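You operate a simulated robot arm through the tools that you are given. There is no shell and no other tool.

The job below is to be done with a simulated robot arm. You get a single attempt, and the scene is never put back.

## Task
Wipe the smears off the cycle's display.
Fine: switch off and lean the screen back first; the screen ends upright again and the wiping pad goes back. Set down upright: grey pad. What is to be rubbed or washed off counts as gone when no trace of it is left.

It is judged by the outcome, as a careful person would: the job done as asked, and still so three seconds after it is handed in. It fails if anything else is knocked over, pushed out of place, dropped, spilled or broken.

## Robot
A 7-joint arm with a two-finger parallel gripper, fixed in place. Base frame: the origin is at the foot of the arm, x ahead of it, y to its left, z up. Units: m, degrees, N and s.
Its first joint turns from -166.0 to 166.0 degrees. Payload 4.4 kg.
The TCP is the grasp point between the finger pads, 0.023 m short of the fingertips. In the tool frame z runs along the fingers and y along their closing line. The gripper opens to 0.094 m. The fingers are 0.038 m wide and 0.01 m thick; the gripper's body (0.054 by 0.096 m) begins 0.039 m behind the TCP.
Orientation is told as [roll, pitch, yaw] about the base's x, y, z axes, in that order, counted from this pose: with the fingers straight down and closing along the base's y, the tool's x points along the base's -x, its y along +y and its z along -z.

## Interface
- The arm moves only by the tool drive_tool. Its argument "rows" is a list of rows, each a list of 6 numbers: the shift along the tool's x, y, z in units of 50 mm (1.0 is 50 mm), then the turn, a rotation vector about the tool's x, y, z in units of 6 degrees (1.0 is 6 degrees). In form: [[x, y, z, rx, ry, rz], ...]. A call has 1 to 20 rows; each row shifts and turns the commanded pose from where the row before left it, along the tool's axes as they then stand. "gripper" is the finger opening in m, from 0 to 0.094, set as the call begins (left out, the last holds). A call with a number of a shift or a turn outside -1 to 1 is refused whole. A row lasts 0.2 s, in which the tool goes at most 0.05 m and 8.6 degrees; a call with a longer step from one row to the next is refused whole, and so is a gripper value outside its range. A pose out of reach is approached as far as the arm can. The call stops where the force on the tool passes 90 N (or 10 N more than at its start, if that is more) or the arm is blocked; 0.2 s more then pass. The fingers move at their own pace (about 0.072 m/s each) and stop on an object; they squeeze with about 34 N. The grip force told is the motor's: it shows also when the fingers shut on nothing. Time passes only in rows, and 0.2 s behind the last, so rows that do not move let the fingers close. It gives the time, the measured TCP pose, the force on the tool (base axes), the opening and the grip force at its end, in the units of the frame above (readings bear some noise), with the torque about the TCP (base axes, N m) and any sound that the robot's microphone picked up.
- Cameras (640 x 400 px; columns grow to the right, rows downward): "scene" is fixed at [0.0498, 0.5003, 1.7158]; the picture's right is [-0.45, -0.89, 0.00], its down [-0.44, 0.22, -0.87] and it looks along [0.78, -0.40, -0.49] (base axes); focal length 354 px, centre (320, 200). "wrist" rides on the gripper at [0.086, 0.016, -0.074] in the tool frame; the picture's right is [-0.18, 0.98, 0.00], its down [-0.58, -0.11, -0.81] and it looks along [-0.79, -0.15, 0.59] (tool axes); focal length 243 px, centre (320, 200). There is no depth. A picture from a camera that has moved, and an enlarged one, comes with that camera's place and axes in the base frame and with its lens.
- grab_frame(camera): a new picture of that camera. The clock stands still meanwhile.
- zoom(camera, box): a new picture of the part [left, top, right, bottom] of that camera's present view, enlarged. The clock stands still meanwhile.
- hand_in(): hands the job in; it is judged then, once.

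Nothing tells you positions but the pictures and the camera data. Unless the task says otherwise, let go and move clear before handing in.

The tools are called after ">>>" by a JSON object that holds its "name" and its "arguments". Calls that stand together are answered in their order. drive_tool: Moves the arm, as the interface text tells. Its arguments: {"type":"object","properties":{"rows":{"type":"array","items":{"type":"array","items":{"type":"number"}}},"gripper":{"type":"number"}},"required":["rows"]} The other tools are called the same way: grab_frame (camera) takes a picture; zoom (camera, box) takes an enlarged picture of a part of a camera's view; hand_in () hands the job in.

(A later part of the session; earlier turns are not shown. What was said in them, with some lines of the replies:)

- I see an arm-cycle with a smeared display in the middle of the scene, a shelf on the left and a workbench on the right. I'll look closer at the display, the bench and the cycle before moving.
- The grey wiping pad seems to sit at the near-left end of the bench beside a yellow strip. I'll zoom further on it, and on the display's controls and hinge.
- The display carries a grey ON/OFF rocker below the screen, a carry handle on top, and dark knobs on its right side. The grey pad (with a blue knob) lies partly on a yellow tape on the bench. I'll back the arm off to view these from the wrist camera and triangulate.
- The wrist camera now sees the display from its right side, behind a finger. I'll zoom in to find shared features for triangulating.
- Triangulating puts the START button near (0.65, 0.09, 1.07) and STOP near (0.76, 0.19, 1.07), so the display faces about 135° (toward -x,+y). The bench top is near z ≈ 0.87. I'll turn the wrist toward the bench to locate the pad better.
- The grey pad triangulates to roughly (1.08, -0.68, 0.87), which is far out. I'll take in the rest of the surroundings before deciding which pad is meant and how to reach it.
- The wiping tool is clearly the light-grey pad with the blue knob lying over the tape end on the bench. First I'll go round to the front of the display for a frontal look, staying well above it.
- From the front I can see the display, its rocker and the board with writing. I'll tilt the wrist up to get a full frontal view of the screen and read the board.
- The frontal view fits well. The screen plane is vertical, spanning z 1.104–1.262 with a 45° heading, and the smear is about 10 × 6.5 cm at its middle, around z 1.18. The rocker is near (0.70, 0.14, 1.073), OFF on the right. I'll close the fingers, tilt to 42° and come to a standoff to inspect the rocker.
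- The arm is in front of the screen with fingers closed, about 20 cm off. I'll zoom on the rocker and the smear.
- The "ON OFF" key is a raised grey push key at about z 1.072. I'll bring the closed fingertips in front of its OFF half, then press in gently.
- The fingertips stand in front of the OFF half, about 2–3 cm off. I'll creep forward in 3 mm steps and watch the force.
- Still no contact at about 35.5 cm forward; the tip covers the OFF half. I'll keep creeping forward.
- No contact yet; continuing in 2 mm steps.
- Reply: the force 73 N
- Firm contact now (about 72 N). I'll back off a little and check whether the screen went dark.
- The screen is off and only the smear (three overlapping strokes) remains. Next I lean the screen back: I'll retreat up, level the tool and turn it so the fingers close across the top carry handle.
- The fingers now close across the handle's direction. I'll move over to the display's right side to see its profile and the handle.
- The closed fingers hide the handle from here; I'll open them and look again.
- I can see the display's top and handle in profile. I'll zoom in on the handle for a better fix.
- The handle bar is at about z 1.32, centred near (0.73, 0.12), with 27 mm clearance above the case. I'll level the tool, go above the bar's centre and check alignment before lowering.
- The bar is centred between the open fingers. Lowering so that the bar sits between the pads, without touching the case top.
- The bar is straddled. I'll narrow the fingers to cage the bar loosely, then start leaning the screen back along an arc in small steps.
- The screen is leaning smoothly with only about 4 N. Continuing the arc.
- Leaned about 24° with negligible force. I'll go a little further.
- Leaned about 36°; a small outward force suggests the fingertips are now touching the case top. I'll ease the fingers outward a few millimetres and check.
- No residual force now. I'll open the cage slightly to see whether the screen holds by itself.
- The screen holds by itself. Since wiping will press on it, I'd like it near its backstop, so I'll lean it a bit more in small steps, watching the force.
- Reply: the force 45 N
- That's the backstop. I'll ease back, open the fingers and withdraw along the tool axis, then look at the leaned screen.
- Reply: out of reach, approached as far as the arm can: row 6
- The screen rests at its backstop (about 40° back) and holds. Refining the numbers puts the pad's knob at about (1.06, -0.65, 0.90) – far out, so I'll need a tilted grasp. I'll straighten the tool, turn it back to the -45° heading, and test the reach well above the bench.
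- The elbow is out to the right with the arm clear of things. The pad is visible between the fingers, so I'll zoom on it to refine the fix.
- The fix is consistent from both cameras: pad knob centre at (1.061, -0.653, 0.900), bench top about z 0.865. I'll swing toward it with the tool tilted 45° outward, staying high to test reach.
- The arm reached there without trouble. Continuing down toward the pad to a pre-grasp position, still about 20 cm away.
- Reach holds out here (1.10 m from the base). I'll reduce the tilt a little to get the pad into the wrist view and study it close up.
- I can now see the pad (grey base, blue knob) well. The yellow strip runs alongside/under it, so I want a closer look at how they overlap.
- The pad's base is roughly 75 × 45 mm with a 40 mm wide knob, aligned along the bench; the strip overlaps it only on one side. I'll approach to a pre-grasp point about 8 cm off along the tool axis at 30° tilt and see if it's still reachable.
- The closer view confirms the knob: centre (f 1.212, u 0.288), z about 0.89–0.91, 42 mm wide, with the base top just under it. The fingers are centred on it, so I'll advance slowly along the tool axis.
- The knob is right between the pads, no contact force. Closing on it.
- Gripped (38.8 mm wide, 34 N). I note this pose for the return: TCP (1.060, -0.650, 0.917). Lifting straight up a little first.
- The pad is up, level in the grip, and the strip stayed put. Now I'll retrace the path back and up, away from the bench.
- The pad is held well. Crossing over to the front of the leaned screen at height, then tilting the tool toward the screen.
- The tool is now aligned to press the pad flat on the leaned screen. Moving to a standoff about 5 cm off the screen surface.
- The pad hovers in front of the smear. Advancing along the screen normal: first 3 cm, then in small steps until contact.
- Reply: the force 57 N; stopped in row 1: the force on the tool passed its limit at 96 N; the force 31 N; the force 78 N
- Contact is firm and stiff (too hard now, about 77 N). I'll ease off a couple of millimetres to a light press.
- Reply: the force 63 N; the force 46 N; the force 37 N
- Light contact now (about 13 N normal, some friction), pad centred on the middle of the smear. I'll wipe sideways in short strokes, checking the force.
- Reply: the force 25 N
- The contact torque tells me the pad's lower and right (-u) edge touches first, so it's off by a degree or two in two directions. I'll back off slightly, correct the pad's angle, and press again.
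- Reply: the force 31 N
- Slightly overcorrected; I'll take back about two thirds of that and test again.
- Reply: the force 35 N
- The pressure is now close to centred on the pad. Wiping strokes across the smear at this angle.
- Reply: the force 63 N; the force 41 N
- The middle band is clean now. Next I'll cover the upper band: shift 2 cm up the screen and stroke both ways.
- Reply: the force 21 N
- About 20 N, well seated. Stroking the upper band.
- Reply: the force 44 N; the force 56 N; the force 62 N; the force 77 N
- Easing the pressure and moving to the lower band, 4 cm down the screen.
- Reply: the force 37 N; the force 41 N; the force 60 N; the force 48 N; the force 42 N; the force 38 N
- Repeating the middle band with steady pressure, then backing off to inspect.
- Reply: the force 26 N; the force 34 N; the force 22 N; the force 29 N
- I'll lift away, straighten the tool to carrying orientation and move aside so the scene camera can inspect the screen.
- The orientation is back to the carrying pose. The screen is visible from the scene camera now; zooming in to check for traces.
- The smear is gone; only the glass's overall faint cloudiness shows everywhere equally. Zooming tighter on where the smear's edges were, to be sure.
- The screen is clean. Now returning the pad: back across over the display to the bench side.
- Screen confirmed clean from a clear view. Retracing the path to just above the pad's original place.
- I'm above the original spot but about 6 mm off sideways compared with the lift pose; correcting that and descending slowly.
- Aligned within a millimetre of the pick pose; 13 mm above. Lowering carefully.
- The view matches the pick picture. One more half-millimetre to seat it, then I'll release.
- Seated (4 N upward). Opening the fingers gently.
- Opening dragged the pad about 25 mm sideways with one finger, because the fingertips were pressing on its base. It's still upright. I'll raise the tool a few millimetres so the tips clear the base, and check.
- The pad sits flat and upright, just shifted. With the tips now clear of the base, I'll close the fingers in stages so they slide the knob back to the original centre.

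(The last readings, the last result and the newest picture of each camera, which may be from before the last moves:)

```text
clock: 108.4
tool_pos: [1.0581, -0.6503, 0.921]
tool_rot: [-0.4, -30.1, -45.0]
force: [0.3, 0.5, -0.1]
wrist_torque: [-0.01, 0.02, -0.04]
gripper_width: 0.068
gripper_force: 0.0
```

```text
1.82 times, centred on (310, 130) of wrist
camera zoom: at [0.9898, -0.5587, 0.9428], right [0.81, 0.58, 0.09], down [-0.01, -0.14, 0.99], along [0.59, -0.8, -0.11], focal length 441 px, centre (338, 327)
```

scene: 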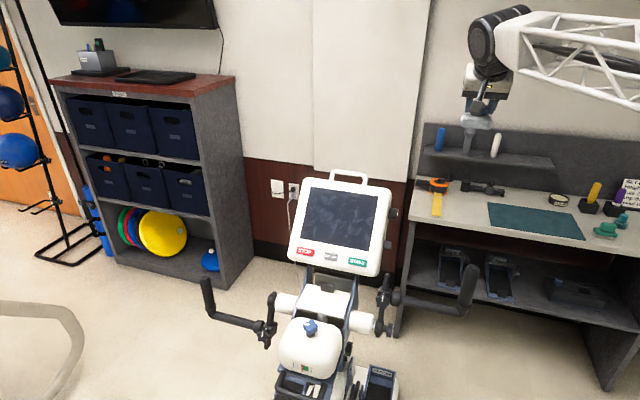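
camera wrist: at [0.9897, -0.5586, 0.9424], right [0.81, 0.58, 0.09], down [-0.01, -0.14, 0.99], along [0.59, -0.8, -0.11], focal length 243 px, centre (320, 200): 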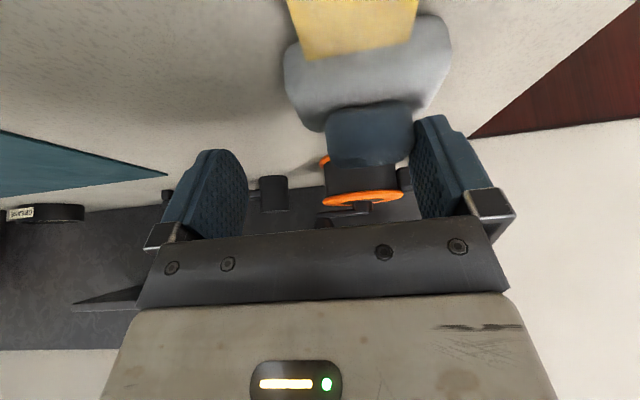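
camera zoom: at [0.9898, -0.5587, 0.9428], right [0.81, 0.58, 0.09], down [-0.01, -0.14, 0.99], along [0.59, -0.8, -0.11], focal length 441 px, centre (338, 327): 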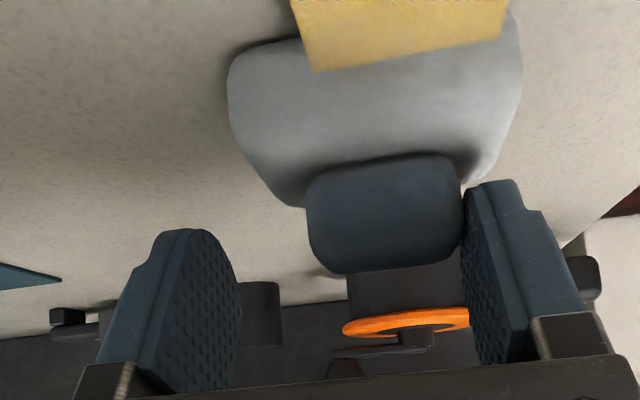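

It slides back as intended. Continuing.

>>> {"name": "drive_tool", "arguments": {"rows": [[0, 0, 0, 0, 0, 0]], "gripper": 0.056}}

>>> {"name": "drive_tool", "arguments": {"rows": [[0, 0, 0, 0, 0, 0]], "gripper": 0.046}}

>>> {"name": "drive_tool", "arguments": {"rows": [[0, 0, 0, 0, 0, 0]], "gripper": 0.041}}

>>> {"name": "zoom", "arguments": {"camera": "wrist", "box": [160, 20, 460, 240]}}

```text
clock: 108.8
tool_pos: [1.0586, -0.65, 0.9213]
tool_rot: [-0.2, -30.2, -45.0]
force: [0.1, 0.5, 0.3]
wrist_torque: [-0.01, 0.0, -0.02]
gripper_width: 0.0561
gripper_force: 0.1
```

```text
clock: 109.2
tool_pos: [1.0584, -0.6498, 0.921]
tool_rot: [-0.3, -30.3, -45.0]
force: [-0.4, 0.1, -0.1]
wrist_torque: [0.0, 0.01, 0.01]
gripper_width: 0.0459
gripper_force: 0.1
```

```text
clock: 109.6
tool_pos: [1.0573, -0.6505, 0.9211]
tool_rot: [-0.2, -30.2, -44.9]
force: [0.2, -0.2, 1.2]
wrist_torque: [-0.01, 0.0, -0.02]
gripper_width: 0.0408
gripper_force: 0.0
```

```text
1.82 times, centred on (310, 130) of wrist
camera zoom: at [0.9898, -0.5587, 0.9428], right [0.81, 0.58, 0.09], down [-0.01, -0.14, 0.99], along [0.59, -0.8, -0.11], focal length 441 px, centre (338, 327)
```

zoom: 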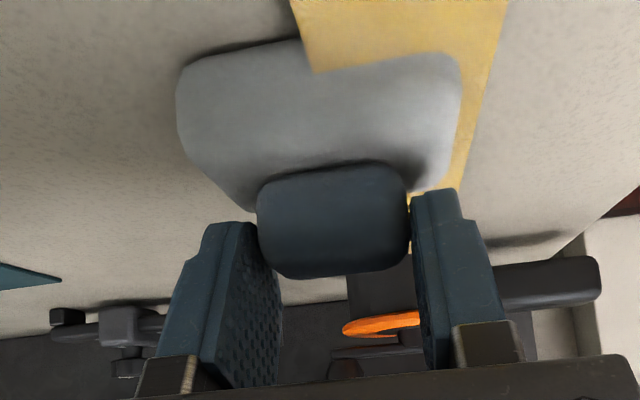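

The pad is back at its original spot. Opening again – this time the tips don't touch the base.

>>> {"name": "drive_tool", "arguments": {"rows": [[0, 0, 0, 0, 0, 0], [0, 0, 0, 0, 0, 0], [0, 0, 0, 0, 0, 0], [0, 0, 0, 0, 0, 0]], "gripper": 0.09}}

>>> {"name": "zoom", "arguments": {"camera": "wrist", "box": [160, 20, 460, 240]}}

```text
clock: 110.6
tool_pos: [1.0575, -0.6497, 0.9221]
tool_rot: [-0.3, -30.1, -44.9]
force: [-0.6, 0.5, -0.5]
wrist_torque: [0.0, 0.0, 0.01]
gripper_width: 0.0901
gripper_force: 0.1
```

```text
1.82 times, centred on (310, 130) of wrist
camera zoom: at [0.9898, -0.5587, 0.9428], right [0.81, 0.58, 0.09], down [-0.01, -0.14, 0.99], along [0.59, -0.8, -0.11], focal length 441 px, centre (338, 327)
```

zoom: 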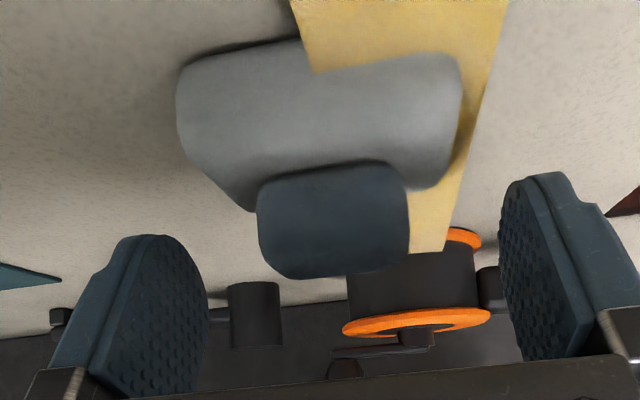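

The pad stayed in place this time. Withdrawing along the tool axis and up, away from the bench.

>>> {"name": "drive_tool", "arguments": {"rows": [[0, 0, -0.2, 0, 0, 0], [0, 0, -0.5, 0, 0, 0], [0, 0, -0.9, 0, 0, 0], [0.32, 0, -0.555, 0, 0, 0], [0.32, 0, -0.555, 0, 0, 0], [0.32, 0, -0.555, 0, 0, 0], [0.32, 0, -0.555, 0, 0, 0], [-0.045, 0, -0.938, 0, 0, 0], [-0.045, 0, -0.938, 0, 0, 0], [-0.045, 0, -0.938, 0, 0, 0], [-0.045, 0, -0.938, 0, 0, 0], [-0.045, 0, -0.938, 0, 0, 0], [-0.045, 0, -0.938, 0, 0, 0]]}}

>>> {"name": "zoom", "arguments": {"camera": "scene", "box": [420, 170, 470, 225]}}

>>> {"name": "grab_frame", "arguments": {"camera": "scene"}}

```text
clock: 113.4
tool_pos: [0.8603, -0.4514, 1.3025]
tool_rot: [-0.4, -30.1, -45.0]
force: [0.4, -1.4, -1.3]
wrist_torque: [-0.03, -0.02, -0.01]
gripper_width: 0.0901
gripper_force: 0.0
```

```text
7.27 times, centred on (445, 198) of scene
camera zoom: at [0.0498, 0.5003, 1.7158], right [-0.45, -0.89, 0.0], down [-0.44, 0.22, -0.87], along [0.78, -0.4, -0.49], focal length 2578 px, centre (-589, 218)
```

zoom: 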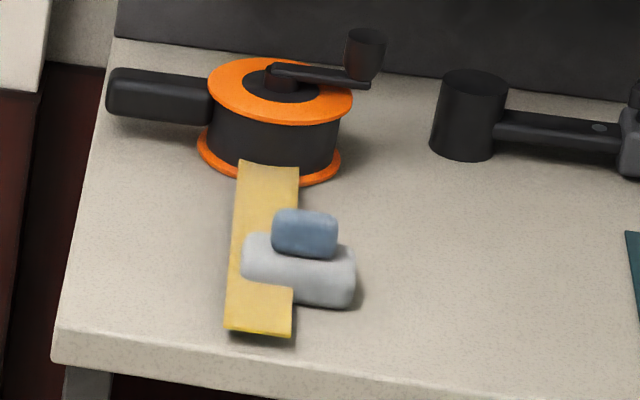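

```text
taken
```

scene: 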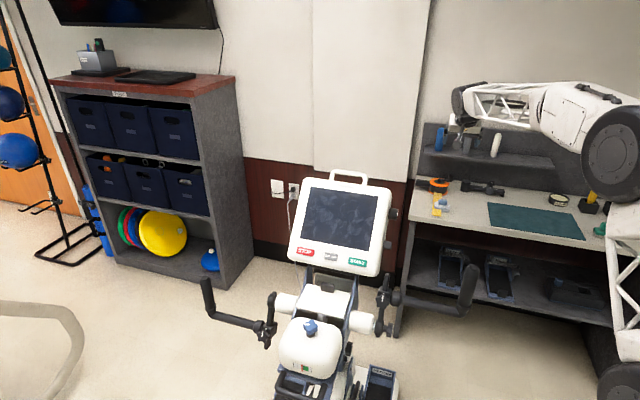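

The pad is exactly where it was at the start. Now for the screen: I'll go up, level the tool and turn it to +45° so the fingers close across the handle again.

>>> {"name": "drive_tool", "arguments": {"rows": [[0.41, 0, -0.753, 0, 0, 0], [0.41, 0, -0.753, 0, 0, 0], [0.41, 0, -0.753, 0, 0, 0], [0.41, 0, -0.753, 0, 0, 0], [0.41, 0, -0.753, 0, 0, 0], [0.41, 0, -0.753, 0, 0, 0], [0.41, 0, -0.753, 0, 0, 0], [0.41, 0, -0.753, 0, 0, 0], [0.41, 0, -0.753, 0, 0, 0], [0, 0, 0, 0, 1, 0], [0, 0, 0, 0, 1, 0], [0, 0, 0, 0, 1, 0], [0, 0, 0, 0, 1, 0], [0, 0, 0, 0, 1, 0]]}}

>>> {"name": "drive_tool", "arguments": {"rows": [[0, 0, 0, 0, 0, -1], [0, 0, 0, 0, 0, -1], [0, 0, 0, 0, 0, -1], [0, 0, 0, 0, 0, -1], [0, 0, 0, 0, 0, -1], [0, 0, 0, 0, 0, -1], [0, 0, 0, 0, 0, -1], [0, 0, 0, 0, 0, -1], [0, 0, 0, 0, 0, -1], [0, 0, 0, 0, 0, -1], [0, 0, 0, 0, 0, -1], [0, 0, 0, 0, 0, -1], [0, 0, 0, 0, 0, -1], [0, 0, 0, 0, 0, -1], [0, 0, 0, 0, 0, -1]], "gripper": 0.055}}

>>> {"name": "grab_frame", "arguments": {"camera": "wrist"}}

>>> {"name": "grab_frame", "arguments": {"camera": "scene"}}

```text
clock: 116.4
tool_pos: [0.63, -0.2147, 1.5045]
tool_rot: [-0.3, -0.3, -45.2]
force: [-0.5, 0.1, 0.3]
wrist_torque: [0.03, 0.02, -0.03]
gripper_width: 0.0901
gripper_force: 0.1
```

```text
clock: 119.6
tool_pos: [0.6307, -0.2141, 1.5056]
tool_rot: [-0.2, 0.2, 44.8]
force: [0.4, -0.6, -0.3]
wrist_torque: [0.01, 0.01, 0.02]
gripper_width: 0.055
gripper_force: 0.1
```

```text
taken
camera wrist: at [0.5564, -0.263, 1.5798], right [-0.56, 0.83, 0.0], down [0.49, 0.34, 0.8], along [0.67, 0.45, -0.59], focal length 243 px, centre (320, 200)
```

wrist: 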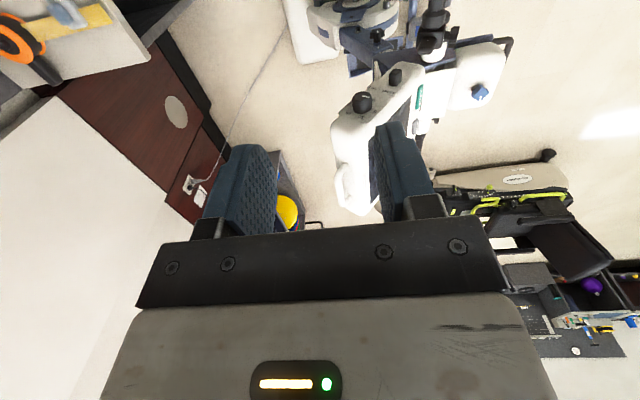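

```text
taken
```

scene: 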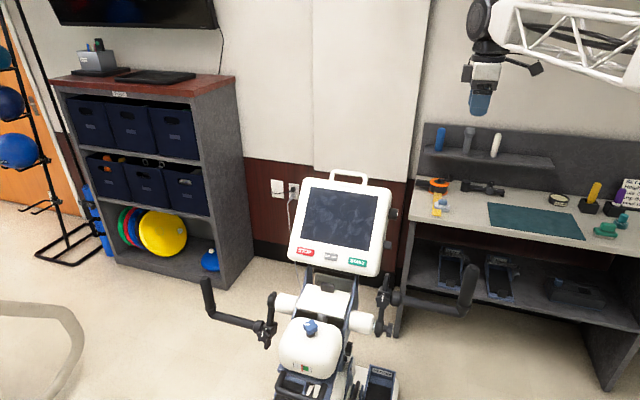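

Now moving above and just behind the leaned handle, staying clear of it.

>>> {"name": "drive_tool", "arguments": {"rows": [[-0.7545, -0.169, 0.2, 0, 0, 0], [-0.7545, -0.169, 0.2, 0, 0, 0], [-0.7545, -0.169, 0.2, 0, 0, 0], [-0.7545, -0.169, 0.2, 0, 0, 0], [-0.7545, -0.169, 0.2, 0, 0, 0], [-0.7545, -0.169, 0.2, 0, 0, 0], [-0.7545, -0.169, 0.2, 0, 0, 0], [-0.7545, -0.169, 0.2, 0, 0, -0.03]]}}

>>> {"name": "grab_frame", "arguments": {"camera": "wrist"}}

>>> {"name": "zoom", "arguments": {"camera": "scene", "box": [270, 90, 430, 220]}}

```text
clock: 121.4
tool_pos: [0.8896, -0.048, 1.4263]
tool_rot: [-0.3, 0.2, 45.0]
force: [-0.5, -0.5, 0.7]
wrist_torque: [0.0, -0.01, 0.03]
gripper_width: 0.0552
gripper_force: 0.1
```

```text
taken
camera wrist: at [0.8168, -0.0966, 1.501], right [-0.56, 0.83, -0.01], down [0.49, 0.34, 0.8], along [0.67, 0.45, -0.59], focal length 243 px, centre (320, 200)
```

wrist: 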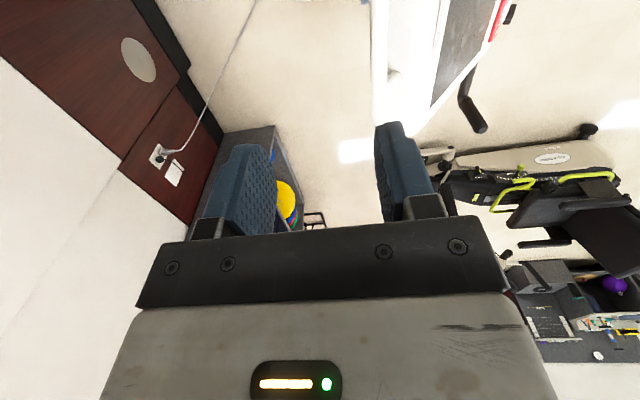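

```text
3.08 times, centred on (350, 155) of scene
camera zoom: at [0.0498, 0.5003, 1.7158], right [-0.45, -0.89, 0.0], down [-0.44, 0.22, -0.87], along [0.78, -0.4, -0.49], focal length 1091 px, centre (228, 338)
```

zoom: 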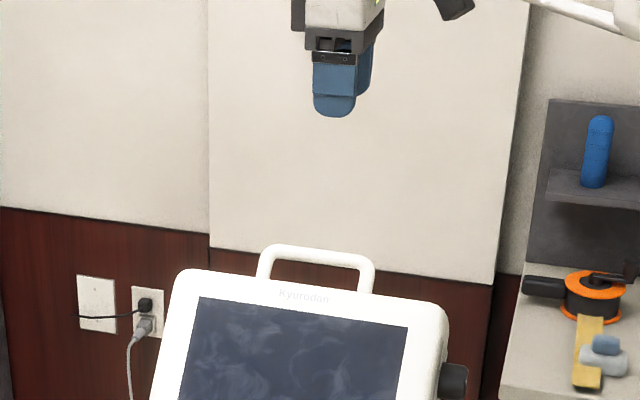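

Positioned behind the handle. Lowering and rolling the tool to match the screen's lean.

>>> {"name": "drive_tool", "arguments": {"rows": [[0, 0, 0.5, 0, 0, 0], [0, 0, 0.5, 0, 0, 0], [0, 0, 0.5, 0, 0, 0], [0, 0, 0.5, 0, 0, 0], [0, 0, 0, -0.976, 0, 0], [0, 0, 0, -0.976, 0, 0], [0, 0, 0, -0.976, 0, 0], [0, 0, 0, -0.976, 0, 0], [0, 0, 0, -0.976, 0, 0], [0, 0, 0, -0.976, 0, 0], [0, 0, 0, -0.976, 0, 0]]}}

>>> {"name": "grab_frame", "arguments": {"camera": "wrist"}}

>>> {"name": "zoom", "arguments": {"camera": "wrist", "box": [200, 0, 440, 240]}}

>>> {"name": "zoom", "arguments": {"camera": "scene", "box": [270, 120, 430, 250]}}

```text
clock: 123.8
tool_pos: [0.8909, -0.051, 1.3229]
tool_rot: [40.9, 0.4, 45.1]
force: [0.3, -0.2, 0.2]
wrist_torque: [0.0, 0.0, -0.01]
gripper_width: 0.055
gripper_force: 0.0
```

```text
taken
camera wrist: at [0.8553, -0.1375, 1.3916], right [-0.39, 0.66, 0.64], down [0.84, -0.02, 0.54], along [0.36, 0.75, -0.55], focal length 243 px, centre (320, 200)
```

wrist: 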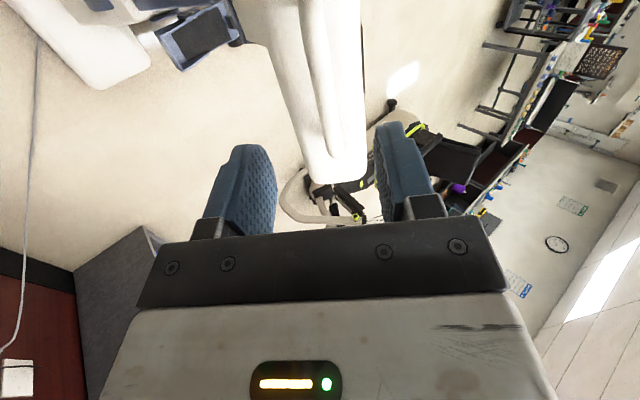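

```text
1.67 times, centred on (320, 120) of wrist
camera zoom: at [0.8553, -0.1375, 1.3916], right [-0.39, 0.66, 0.64], down [0.84, -0.02, 0.54], along [0.36, 0.75, -0.55], focal length 404 px, centre (320, 333)
```

zoom: 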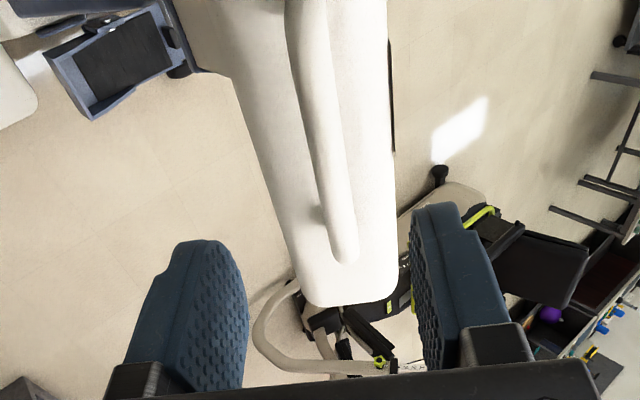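

```text
3.08 times, centred on (350, 185) of scene
camera zoom: at [0.0498, 0.5003, 1.7158], right [-0.45, -0.89, 0.0], down [-0.44, 0.22, -0.87], along [0.78, -0.4, -0.49], focal length 1091 px, centre (228, 246)
```

zoom: 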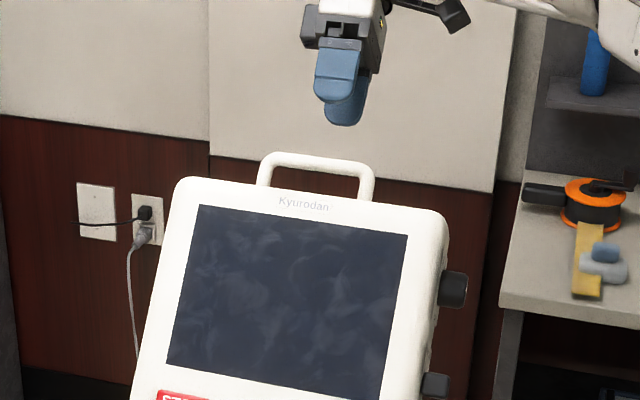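

The bar lies right on the tool axis between the fingers. Inserting along the axis.

>>> {"name": "drive_tool", "arguments": {"rows": [[0, 0, 0.3, 0, 0, 0], [0, 0, 0.3, 0, 0, 0], [0, 0, 0.3, 0, 0, 0], [0, 0, 0.3, 0, 0, 0], [0, 0, 0.3, 0, 0, 0]]}}

>>> {"name": "zoom", "arguments": {"camera": "wrist", "box": [200, 0, 440, 240]}}

>>> {"name": "zoom", "arguments": {"camera": "scene", "box": [270, 120, 430, 250]}}

```text
clock: 125.0
tool_pos: [0.857, -0.0153, 1.2659]
tool_rot: [40.7, 0.3, 45.0]
force: [-0.1, 0.6, -0.6]
wrist_torque: [0.0, 0.0, 0.01]
gripper_width: 0.055
gripper_force: 0.1
```

```text
1.67 times, centred on (320, 120) of wrist
camera zoom: at [0.8205, -0.1024, 1.3339], right [-0.39, 0.66, 0.64], down [0.84, -0.02, 0.54], along [0.36, 0.75, -0.55], focal length 404 px, centre (320, 333)
```

zoom: 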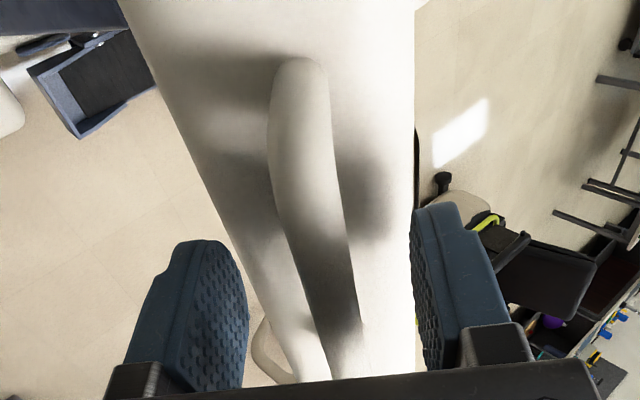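

```text
3.08 times, centred on (350, 185) of scene
camera zoom: at [0.0498, 0.5003, 1.7158], right [-0.45, -0.89, 0.0], down [-0.44, 0.22, -0.87], along [0.78, -0.4, -0.49], focal length 1091 px, centre (228, 246)
```

zoom: 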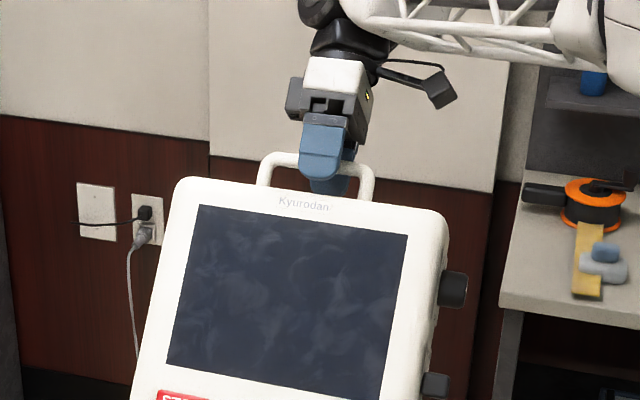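

The bar is straddled. Narrowing to a loose cage and swinging the screen forward along its arc, checking as I go.

>>> {"name": "drive_tool", "arguments": {"rows": [[0, 0, 0, 0, 0, 0], [0, 0, 0, 0, 0, 0], [0, 0, 0, 0, 0, 0], [0, 0.288, 0.0237, 0.5, 0, 0], [0, 0.288, 0.0237, 0.5, 0, 0]], "gripper": 0.018}}

>>> {"name": "drive_tool", "arguments": {"rows": [[0, 0.288, 0.0237, 0.5, 0, 0], [0, 0.288, 0.0237, 0.5, 0, 0]]}}

>>> {"name": "zoom", "arguments": {"camera": "scene", "box": [260, 130, 420, 280]}}

>>> {"name": "zoom", "arguments": {"camera": "wrist", "box": [200, 0, 440, 240]}}

```text
clock: 126.2
tool_pos: [0.8403, -0.0005, 1.2817]
tool_rot: [34.7, 0.3, 45.1]
force: [5.1, -3.3, -2.2]
wrist_torque: [0.04, -0.05, 0.15]
gripper_width: 0.0209
gripper_force: 3.4
```

```text
clock: 126.8
tool_pos: [0.8236, 0.0177, 1.2954]
tool_rot: [28.8, 0.3, 45.1]
force: [4.7, -4.4, -0.6]
wrist_torque: [-0.05, -0.01, 0.17]
gripper_width: 0.0208
gripper_force: 4.3
```

```text
2.67 times, centred on (340, 205) of scene
camera zoom: at [0.0498, 0.5003, 1.7158], right [-0.45, -0.89, 0.0], down [-0.44, 0.22, -0.87], along [0.78, -0.4, -0.49], focal length 945 px, centre (267, 187)
```

zoom: 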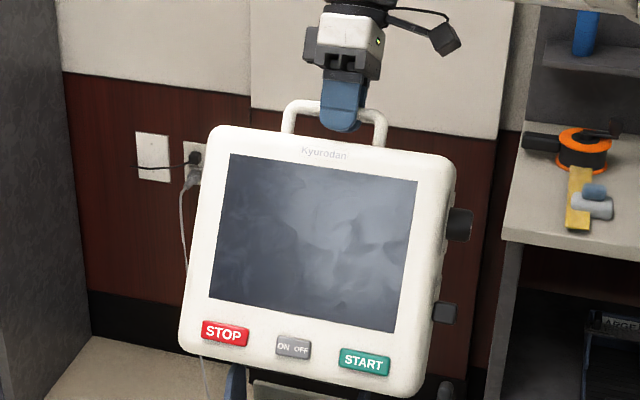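

```text
1.67 times, centred on (320, 120) of wrist
camera zoom: at [0.776, -0.0583, 1.3702], right [-0.48, 0.74, 0.47], down [0.76, 0.07, 0.65], along [0.45, 0.67, -0.59], focal length 404 px, centre (320, 333)
```

zoom: 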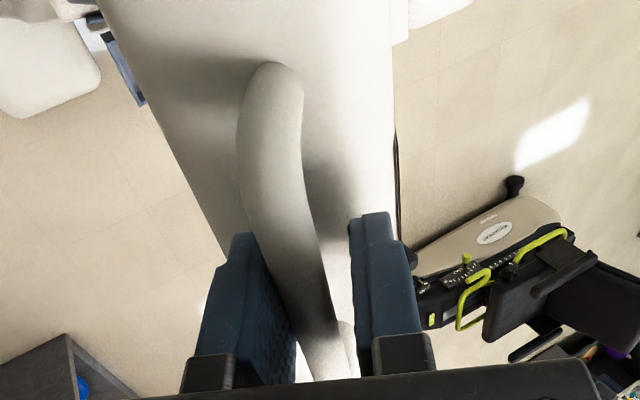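

Smooth, about 6 N. Continuing upward.

>>> {"name": "drive_tool", "arguments": {"rows": [[0, 0.288, 0.0237, 0.5, 0, 0], [0, 0.288, 0.0237, 0.5, 0, 0], [0, 0.288, 0.0237, 0.5, 0, 0]]}}

>>> {"name": "drive_tool", "arguments": {"rows": [[0, 0.288, 0.0237, 0.5, 0, 0], [0, 0.288, 0.0237, 0.5, 0, 0]]}}

>>> {"name": "zoom", "arguments": {"camera": "scene", "box": [260, 130, 420, 280]}}

>>> {"name": "zoom", "arguments": {"camera": "wrist", "box": [200, 0, 440, 240]}}

```text
clock: 127.6
tool_pos: [0.7919, 0.0472, 1.3117]
tool_rot: [19.8, 0.3, 45.1]
force: [3.4, -3.9, 0.7]
wrist_torque: [-0.04, -0.04, 0.12]
gripper_width: 0.0201
gripper_force: 2.4
```

```text
clock: 128.2
tool_pos: [0.7734, 0.0665, 1.3186]
tool_rot: [13.8, 0.2, 45.0]
force: [3.4, -3.8, 0.1]
wrist_torque: [-0.01, -0.01, 0.06]
gripper_width: 0.02
gripper_force: 2.0
```

```text
2.67 times, centred on (340, 205) of scene
camera zoom: at [0.0498, 0.5003, 1.7158], right [-0.45, -0.89, 0.0], down [-0.44, 0.22, -0.87], along [0.78, -0.4, -0.49], focal length 945 px, centre (267, 187)
```

zoom: 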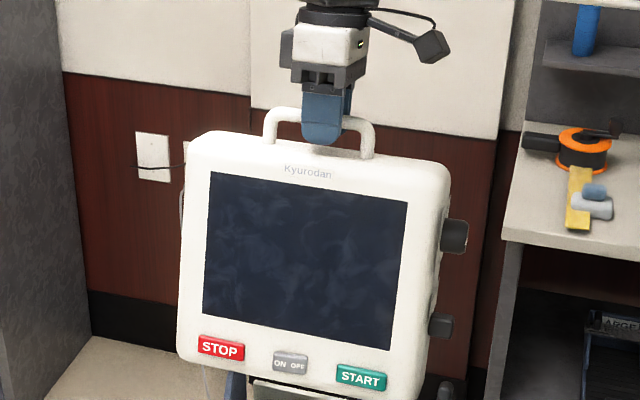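

```text
1.67 times, centred on (320, 120) of wrist
camera zoom: at [0.7128, 0.0049, 1.3951], right [-0.54, 0.81, 0.23], down [0.62, 0.2, 0.75], along [0.56, 0.56, -0.61], focal length 404 px, centre (320, 333)
```

zoom: 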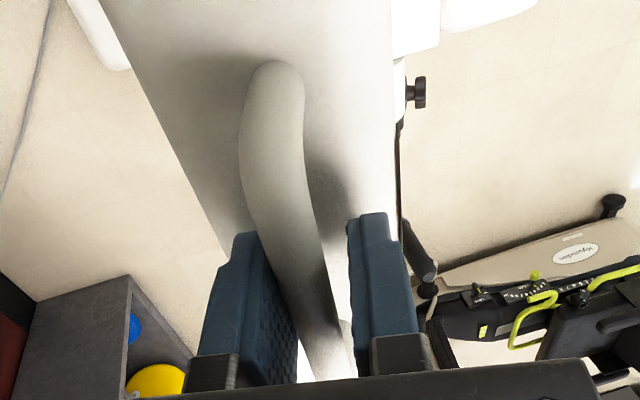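

>>> {"name": "drive_tool", "arguments": {"rows": [[0, 0.288, 0.0237, 0.5, 0, 0], [0, 0.288, 0.0237, 0.5, 0, 0]]}}

>>> {"name": "drive_tool", "arguments": {"rows": [[0, 0.288, 0.0237, 0.5, 0, 0], [0, 0.2, 0.015, 0.4, 0, 0]]}}

>>> {"name": "zoom", "arguments": {"camera": "scene", "box": [275, 170, 395, 230]}}

```text
clock: 128.8
tool_pos: [0.7518, 0.0862, 1.3231]
tool_rot: [7.8, 0.3, 45.0]
force: [3.3, -2.2, 1.3]
wrist_torque: [-0.02, 0.0, 0.12]
gripper_width: 0.0201
gripper_force: 2.8
```

```text
clock: 129.4
tool_pos: [0.7356, 0.1035, 1.3226]
tool_rot: [2.2, 0.3, 45.0]
force: [2.7, -2.7, 0.6]
wrist_torque: [-0.05, -0.01, 0.0]
gripper_width: 0.0197
gripper_force: 1.3
```

```text
5.33 times, centred on (335, 200) of scene
camera zoom: at [0.0498, 0.5003, 1.7158], right [-0.45, -0.89, 0.0], down [-0.44, 0.22, -0.87], along [0.78, -0.4, -0.49], focal length 1891 px, centre (240, 200)
```

zoom: 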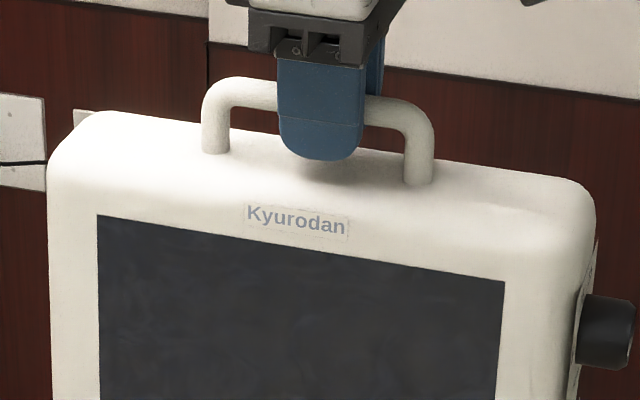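

About 4° short of the original upright position by comparison with the first picture. Finishing in small steps.

>>> {"name": "drive_tool", "arguments": {"rows": [[0, 0.12, 0.008, 0.18, 0, 0], [0, 0.1, 0.006, 0.15, 0, 0]]}}

>>> {"name": "zoom", "arguments": {"camera": "scene", "box": [275, 170, 395, 230]}}

```text
clock: 130.0
tool_pos: [0.7275, 0.1123, 1.3226]
tool_rot: [0.4, 0.4, 45.0]
force: [2.7, -4.7, -0.7]
wrist_torque: [-0.02, -0.03, 0.0]
gripper_width: 0.0199
gripper_force: 2.9
```

```text
5.33 times, centred on (335, 200) of scene
camera zoom: at [0.0498, 0.5003, 1.7158], right [-0.45, -0.89, 0.0], down [-0.44, 0.22, -0.87], along [0.78, -0.4, -0.49], focal length 1891 px, centre (240, 200)
```

zoom: 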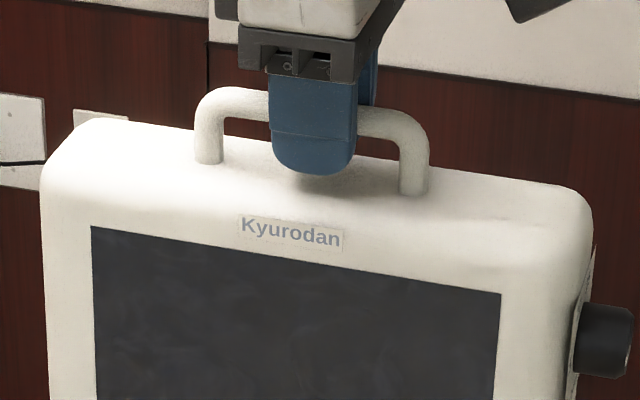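

Nearly there; a few millimetres more.

>>> {"name": "drive_tool", "arguments": {"rows": [[0, 0.08, 0.004, 0, 0, 0]]}}

>>> {"name": "zoom", "arguments": {"camera": "scene", "box": [275, 170, 395, 230]}}

```text
clock: 130.4
tool_pos: [0.7257, 0.1158, 1.3235]
tool_rot: [0.4, 0.3, 45.0]
force: [3.5, -3.4, -2.0]
wrist_torque: [0.0, 0.02, 0.02]
gripper_width: 0.0202
gripper_force: 2.9
```

```text
5.33 times, centred on (335, 200) of scene
camera zoom: at [0.0498, 0.5003, 1.7158], right [-0.45, -0.89, 0.0], down [-0.44, 0.22, -0.87], along [0.78, -0.4, -0.49], focal length 1891 px, centre (240, 200)
```

zoom: 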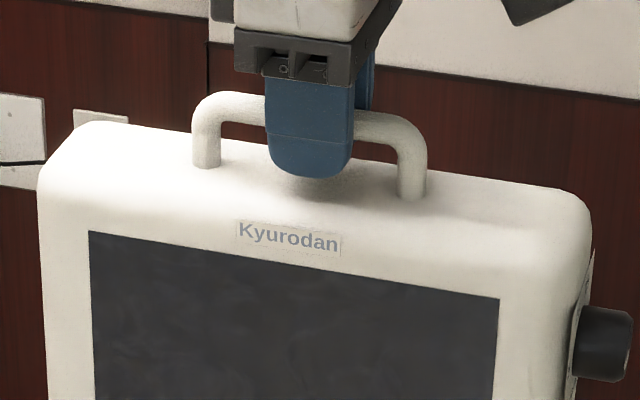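

Matches the original to within a pixel. I'll nudge 1 mm to feel whether the upright stop is reached.

>>> {"name": "drive_tool", "arguments": {"rows": [[0, 0.03, 0, 0, 0, 0]]}}

>>> {"name": "zoom", "arguments": {"camera": "scene", "box": [275, 170, 395, 230]}}

```text
clock: 130.8
tool_pos: [0.7243, 0.1156, 1.3216]
tool_rot: [0.4, 0.4, 45.0]
force: [4.1, -3.2, -1.5]
wrist_torque: [0.0, 0.01, 0.06]
gripper_width: 0.0203
gripper_force: 3.0
```

```text
5.33 times, centred on (335, 200) of scene
camera zoom: at [0.0498, 0.5003, 1.7158], right [-0.45, -0.89, 0.0], down [-0.44, 0.22, -0.87], along [0.78, -0.4, -0.49], focal length 1891 px, centre (240, 200)
```

zoom: 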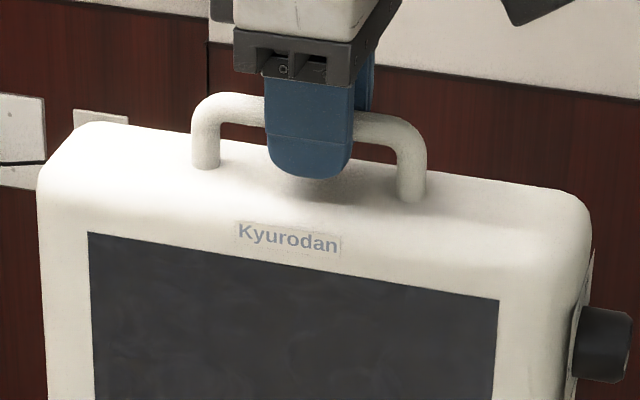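

>>> {"name": "zoom", "arguments": {"camera": "scene", "box": [260, 170, 420, 290]}}

```text
3.33 times, centred on (340, 230) of scene
camera zoom: at [0.0498, 0.5003, 1.7158], right [-0.45, -0.89, 0.0], down [-0.44, 0.22, -0.87], along [0.78, -0.4, -0.49], focal length 1182 px, centre (253, 100)
```

zoom: 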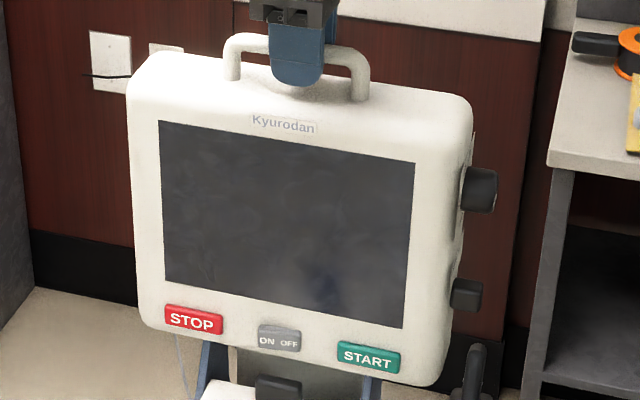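

The screen stands where it was originally, clean and switched off. Opening the cage and lifting straight up.

>>> {"name": "drive_tool", "arguments": {"rows": [[0, 0, 0, 0, 0, 0], [0, 0, 0, 0, 0, 0], [0, 0, 0, 0, 0, 0], [0, 0, -0.3, 0, 0, 0], [0, 0, -0.6, 0, 0, 0], [0, 0, -0.9, 0, 0, 0], [0, 0, -0.9, 0, 0, 0]], "gripper": 0.05}}

>>> {"name": "zoom", "arguments": {"camera": "scene", "box": [260, 170, 420, 290]}}

>>> {"name": "grab_frame", "arguments": {"camera": "wrist"}}

```text
clock: 132.4
tool_pos: [0.7238, 0.1154, 1.4588]
tool_rot: [0.6, 0.3, 45.0]
force: [-0.3, -0.2, -0.8]
wrist_torque: [0.01, 0.07, -0.02]
gripper_width: 0.05
gripper_force: 0.0
```

```text
3.33 times, centred on (340, 230) of scene
camera zoom: at [0.0498, 0.5003, 1.7158], right [-0.45, -0.89, 0.0], down [-0.44, 0.22, -0.87], along [0.78, -0.4, -0.49], focal length 1182 px, centre (253, 100)
```

zoom: 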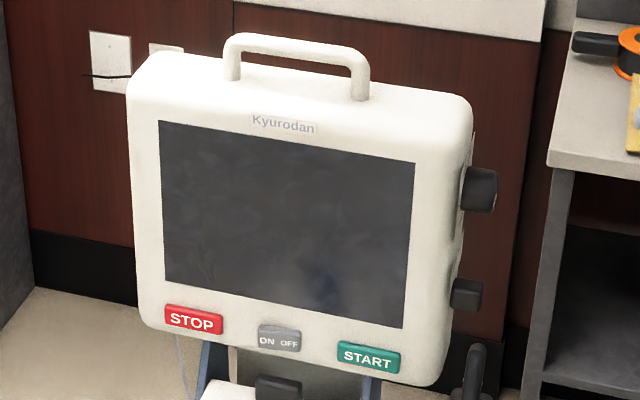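

```text
taken
camera wrist: at [0.6515, 0.0667, 1.5343], right [-0.57, 0.82, 0.01], down [0.5, 0.33, 0.8], along [0.66, 0.46, -0.6], focal length 243 px, centre (320, 200)
```

wrist: 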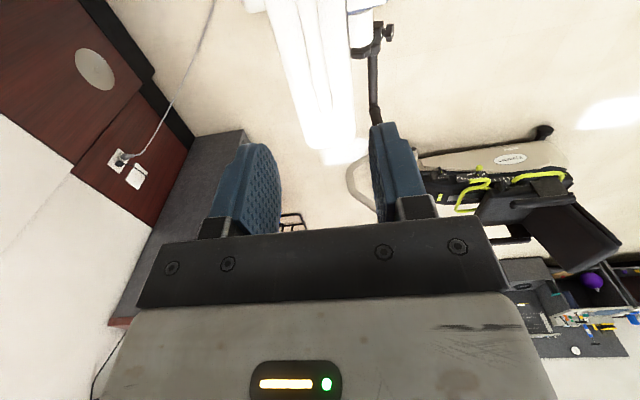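

Everything is released and the screen holds upright. I'll move clear to the front and take a last close look at the glass.

>>> {"name": "drive_tool", "arguments": {"rows": [[0, 0.85, -0.1, 0, 0, 0], [0, 0.85, 0, 0, 0, 0], [0, 0.85, 0, 0, 0, 0], [0, 0.85, 0, 0, 0, 0], [0, 0.85, 0, 0, 0, 0], [0, 0.85, 0, 0, 0, 0], [0, 0.85, 0, 0, 0, 0], [0, 0.85, 0, 0, 0, 0], [0, 0.85, 0, 0, 0, 0]]}}

>>> {"name": "drive_tool", "arguments": {"rows": [[0, 0, 0, 0, 0, 1], [0, 0, 0, 0, 0, 1], [0, 0, 0, 0, 0, 1], [0, 0, 0, 0, 0, 1], [0, 0, 0, 0, 0, 1], [0, 0, 0, 0, 0, 1], [0, 0, 0, 0, 0, 1], [0, 0, 0, 0, 0, 1], [0, 0, 0, 0, 0, 1], [0, 0, 0, 0, 0, 1], [0, 0, 0, 0, 0, 1], [0, 0, 0, 0, 0, 1], [0, 0, 0, 0, 0, 1], [0, 0, 0, 0, 0, 1], [0, 0, 0, 0, 0, 1]], "gripper": 0.09}}

>>> {"name": "drive_tool", "arguments": {"rows": [[0, 0, 0, 0, -1, 0], [0, 0, 0, 0, -1, 0], [0, 0, 0, 0, -1, 0], [0, 0, 0, 0, -1, 0], [0, 0, 0, 0, -1, 0]]}}

>>> {"name": "grab_frame", "arguments": {"camera": "wrist"}}

>>> {"name": "grab_frame", "arguments": {"camera": "scene"}}

```text
clock: 134.4
tool_pos: [0.4568, 0.3866, 1.468]
tool_rot: [0.4, 0.3, 45.0]
force: [-1.0, 0.5, -0.1]
wrist_torque: [-0.02, 0.01, -0.03]
gripper_width: 0.0499
gripper_force: 0.0
```

```text
clock: 137.6
tool_pos: [0.4551, 0.3846, 1.4665]
tool_rot: [-0.2, 0.3, -45.2]
force: [0.8, 0.5, -0.9]
wrist_torque: [0.02, 0.02, 0.02]
gripper_width: 0.0901
gripper_force: 0.0
```

```text
clock: 138.8
tool_pos: [0.4539, 0.3856, 1.4675]
tool_rot: [-0.3, -29.7, -44.7]
force: [0.0, -0.3, -0.2]
wrist_torque: [0.03, 0.0, 0.01]
gripper_width: 0.09
gripper_force: 0.2
```

```text
taken
camera wrist: at [0.3857, 0.4764, 1.4889], right [0.81, 0.58, 0.09], down [0.0, -0.15, 0.99], along [0.59, -0.8, -0.12], focal length 243 px, centre (320, 200)
```

wrist: 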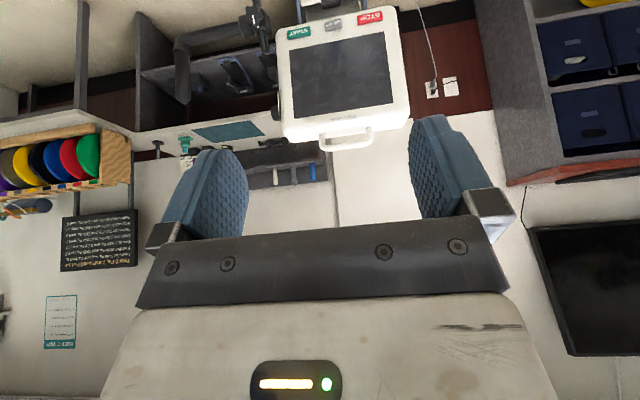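

```text
taken
```

scene: 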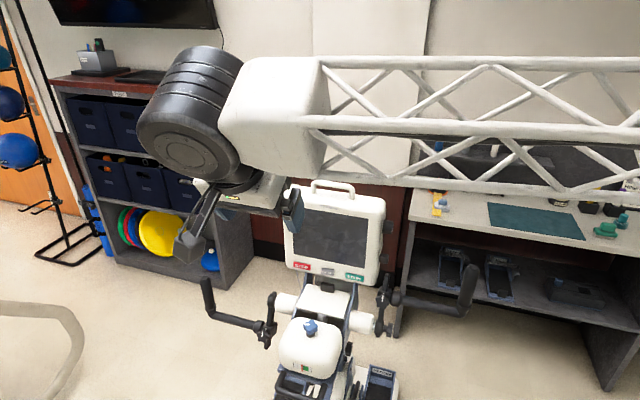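

>>> {"name": "zoom", "arguments": {"camera": "wrist", "box": [280, 25, 410, 125]}}

>>> {"name": "zoom", "arguments": {"camera": "wrist", "box": [300, 45, 390, 110]}}

>>> {"name": "zoom", "arguments": {"camera": "scene", "box": [280, 180, 400, 290]}}

```text
4.00 times, centred on (345, 75) of wrist
camera zoom: at [0.3857, 0.4764, 1.4889], right [0.81, 0.58, 0.09], down [0.0, -0.15, 0.99], along [0.59, -0.8, -0.12], focal length 970 px, centre (220, 700)
```

zoom: 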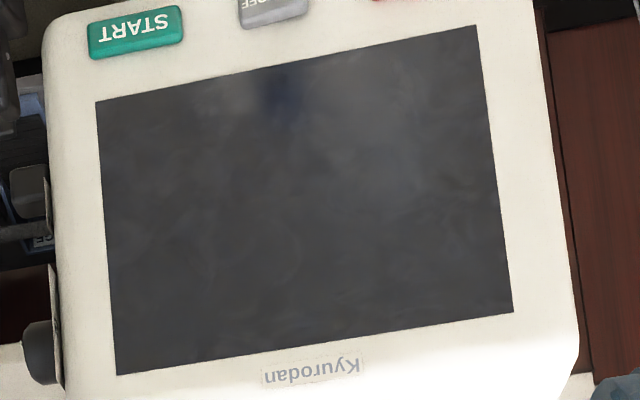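

```text
6.15 times, centred on (345, 78) of wrist
camera zoom: at [0.3857, 0.4764, 1.4889], right [0.81, 0.58, 0.09], down [0.0, -0.15, 0.99], along [0.59, -0.8, -0.12], focal length 1493 px, centre (166, 954)
```

zoom: 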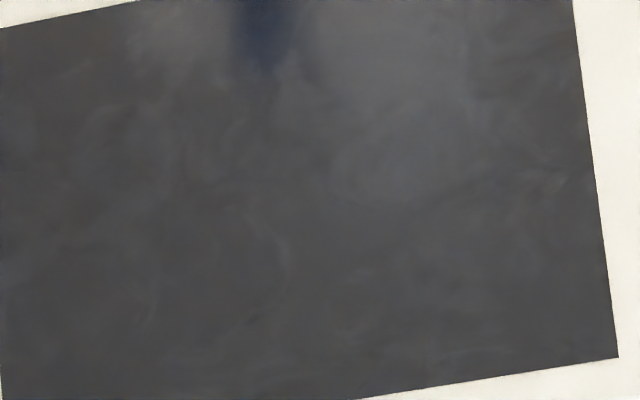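

```text
3.64 times, centred on (340, 235) of scene
camera zoom: at [0.0498, 0.5003, 1.7158], right [-0.45, -0.89, 0.0], down [-0.44, 0.22, -0.87], along [0.78, -0.4, -0.49], focal length 1289 px, centre (247, 73)
```

zoom: 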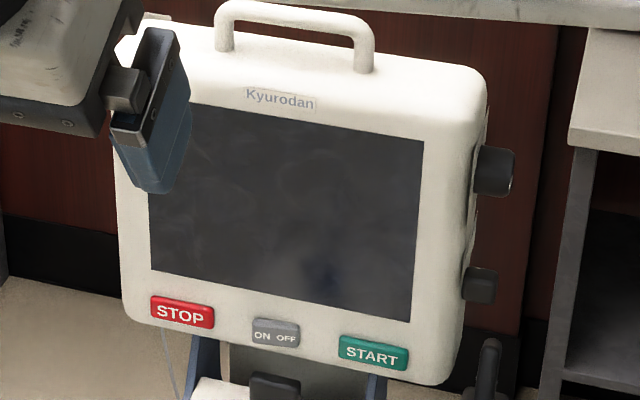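

The glass is clean (only an even sheen and reflections), the screen is off and upright, and the pad is back in its place. The gripper is empty and clear, so I'm handing in.

>>> {"name": "zoom", "arguments": {"camera": "scene", "box": [400, 160, 640, 270]}}

>>> {"name": "hand_in", "arguments": {}}

```text
2.67 times, centred on (520, 215) of scene
camera zoom: at [0.0498, 0.5003, 1.7158], right [-0.45, -0.89, 0.0], down [-0.44, 0.22, -0.87], along [0.78, -0.4, -0.49], focal length 945 px, centre (-213, 160)
```

zoom: 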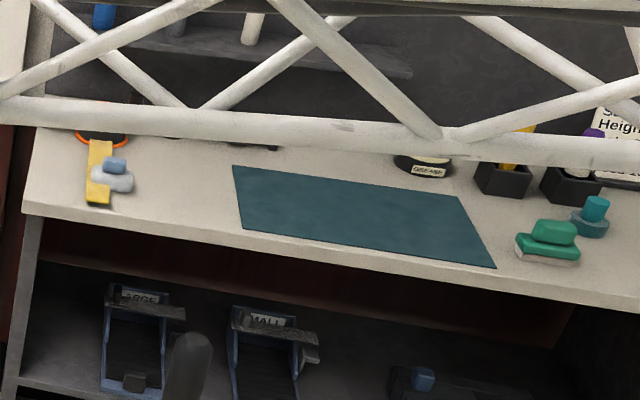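

```text
The job is handed in.
```

The smears are off the cycle's display, and I've handed the job in. No result came back with the hand-in.

- **Display:** I switched it off first, and it is still off. I then leaned it to its backstop for wiping. It now stands upright, lined up with the first picture to within about a pixel.
- **Glass:** Close-ups from both cameras show no trace of the smear. What remains is a faint, even cloudiness across the whole screen. It was there before I wiped, so I took it to be the glass itself.
- **Grey pad:** It is back on the bench, upright, in the same spot as in the first pictures. When I first let go, one finger dragged it about 25 mm sideways. I slid it back and released it again without moving it.
- **Pressing force:** The pad met the screen harder than I meant, passing the arm's 90 N limit for a moment (96 N). I eased off before wiping, and I saw no damage.

The gripper is empty and clear of everything, and I saw nothing else knocked or moved.
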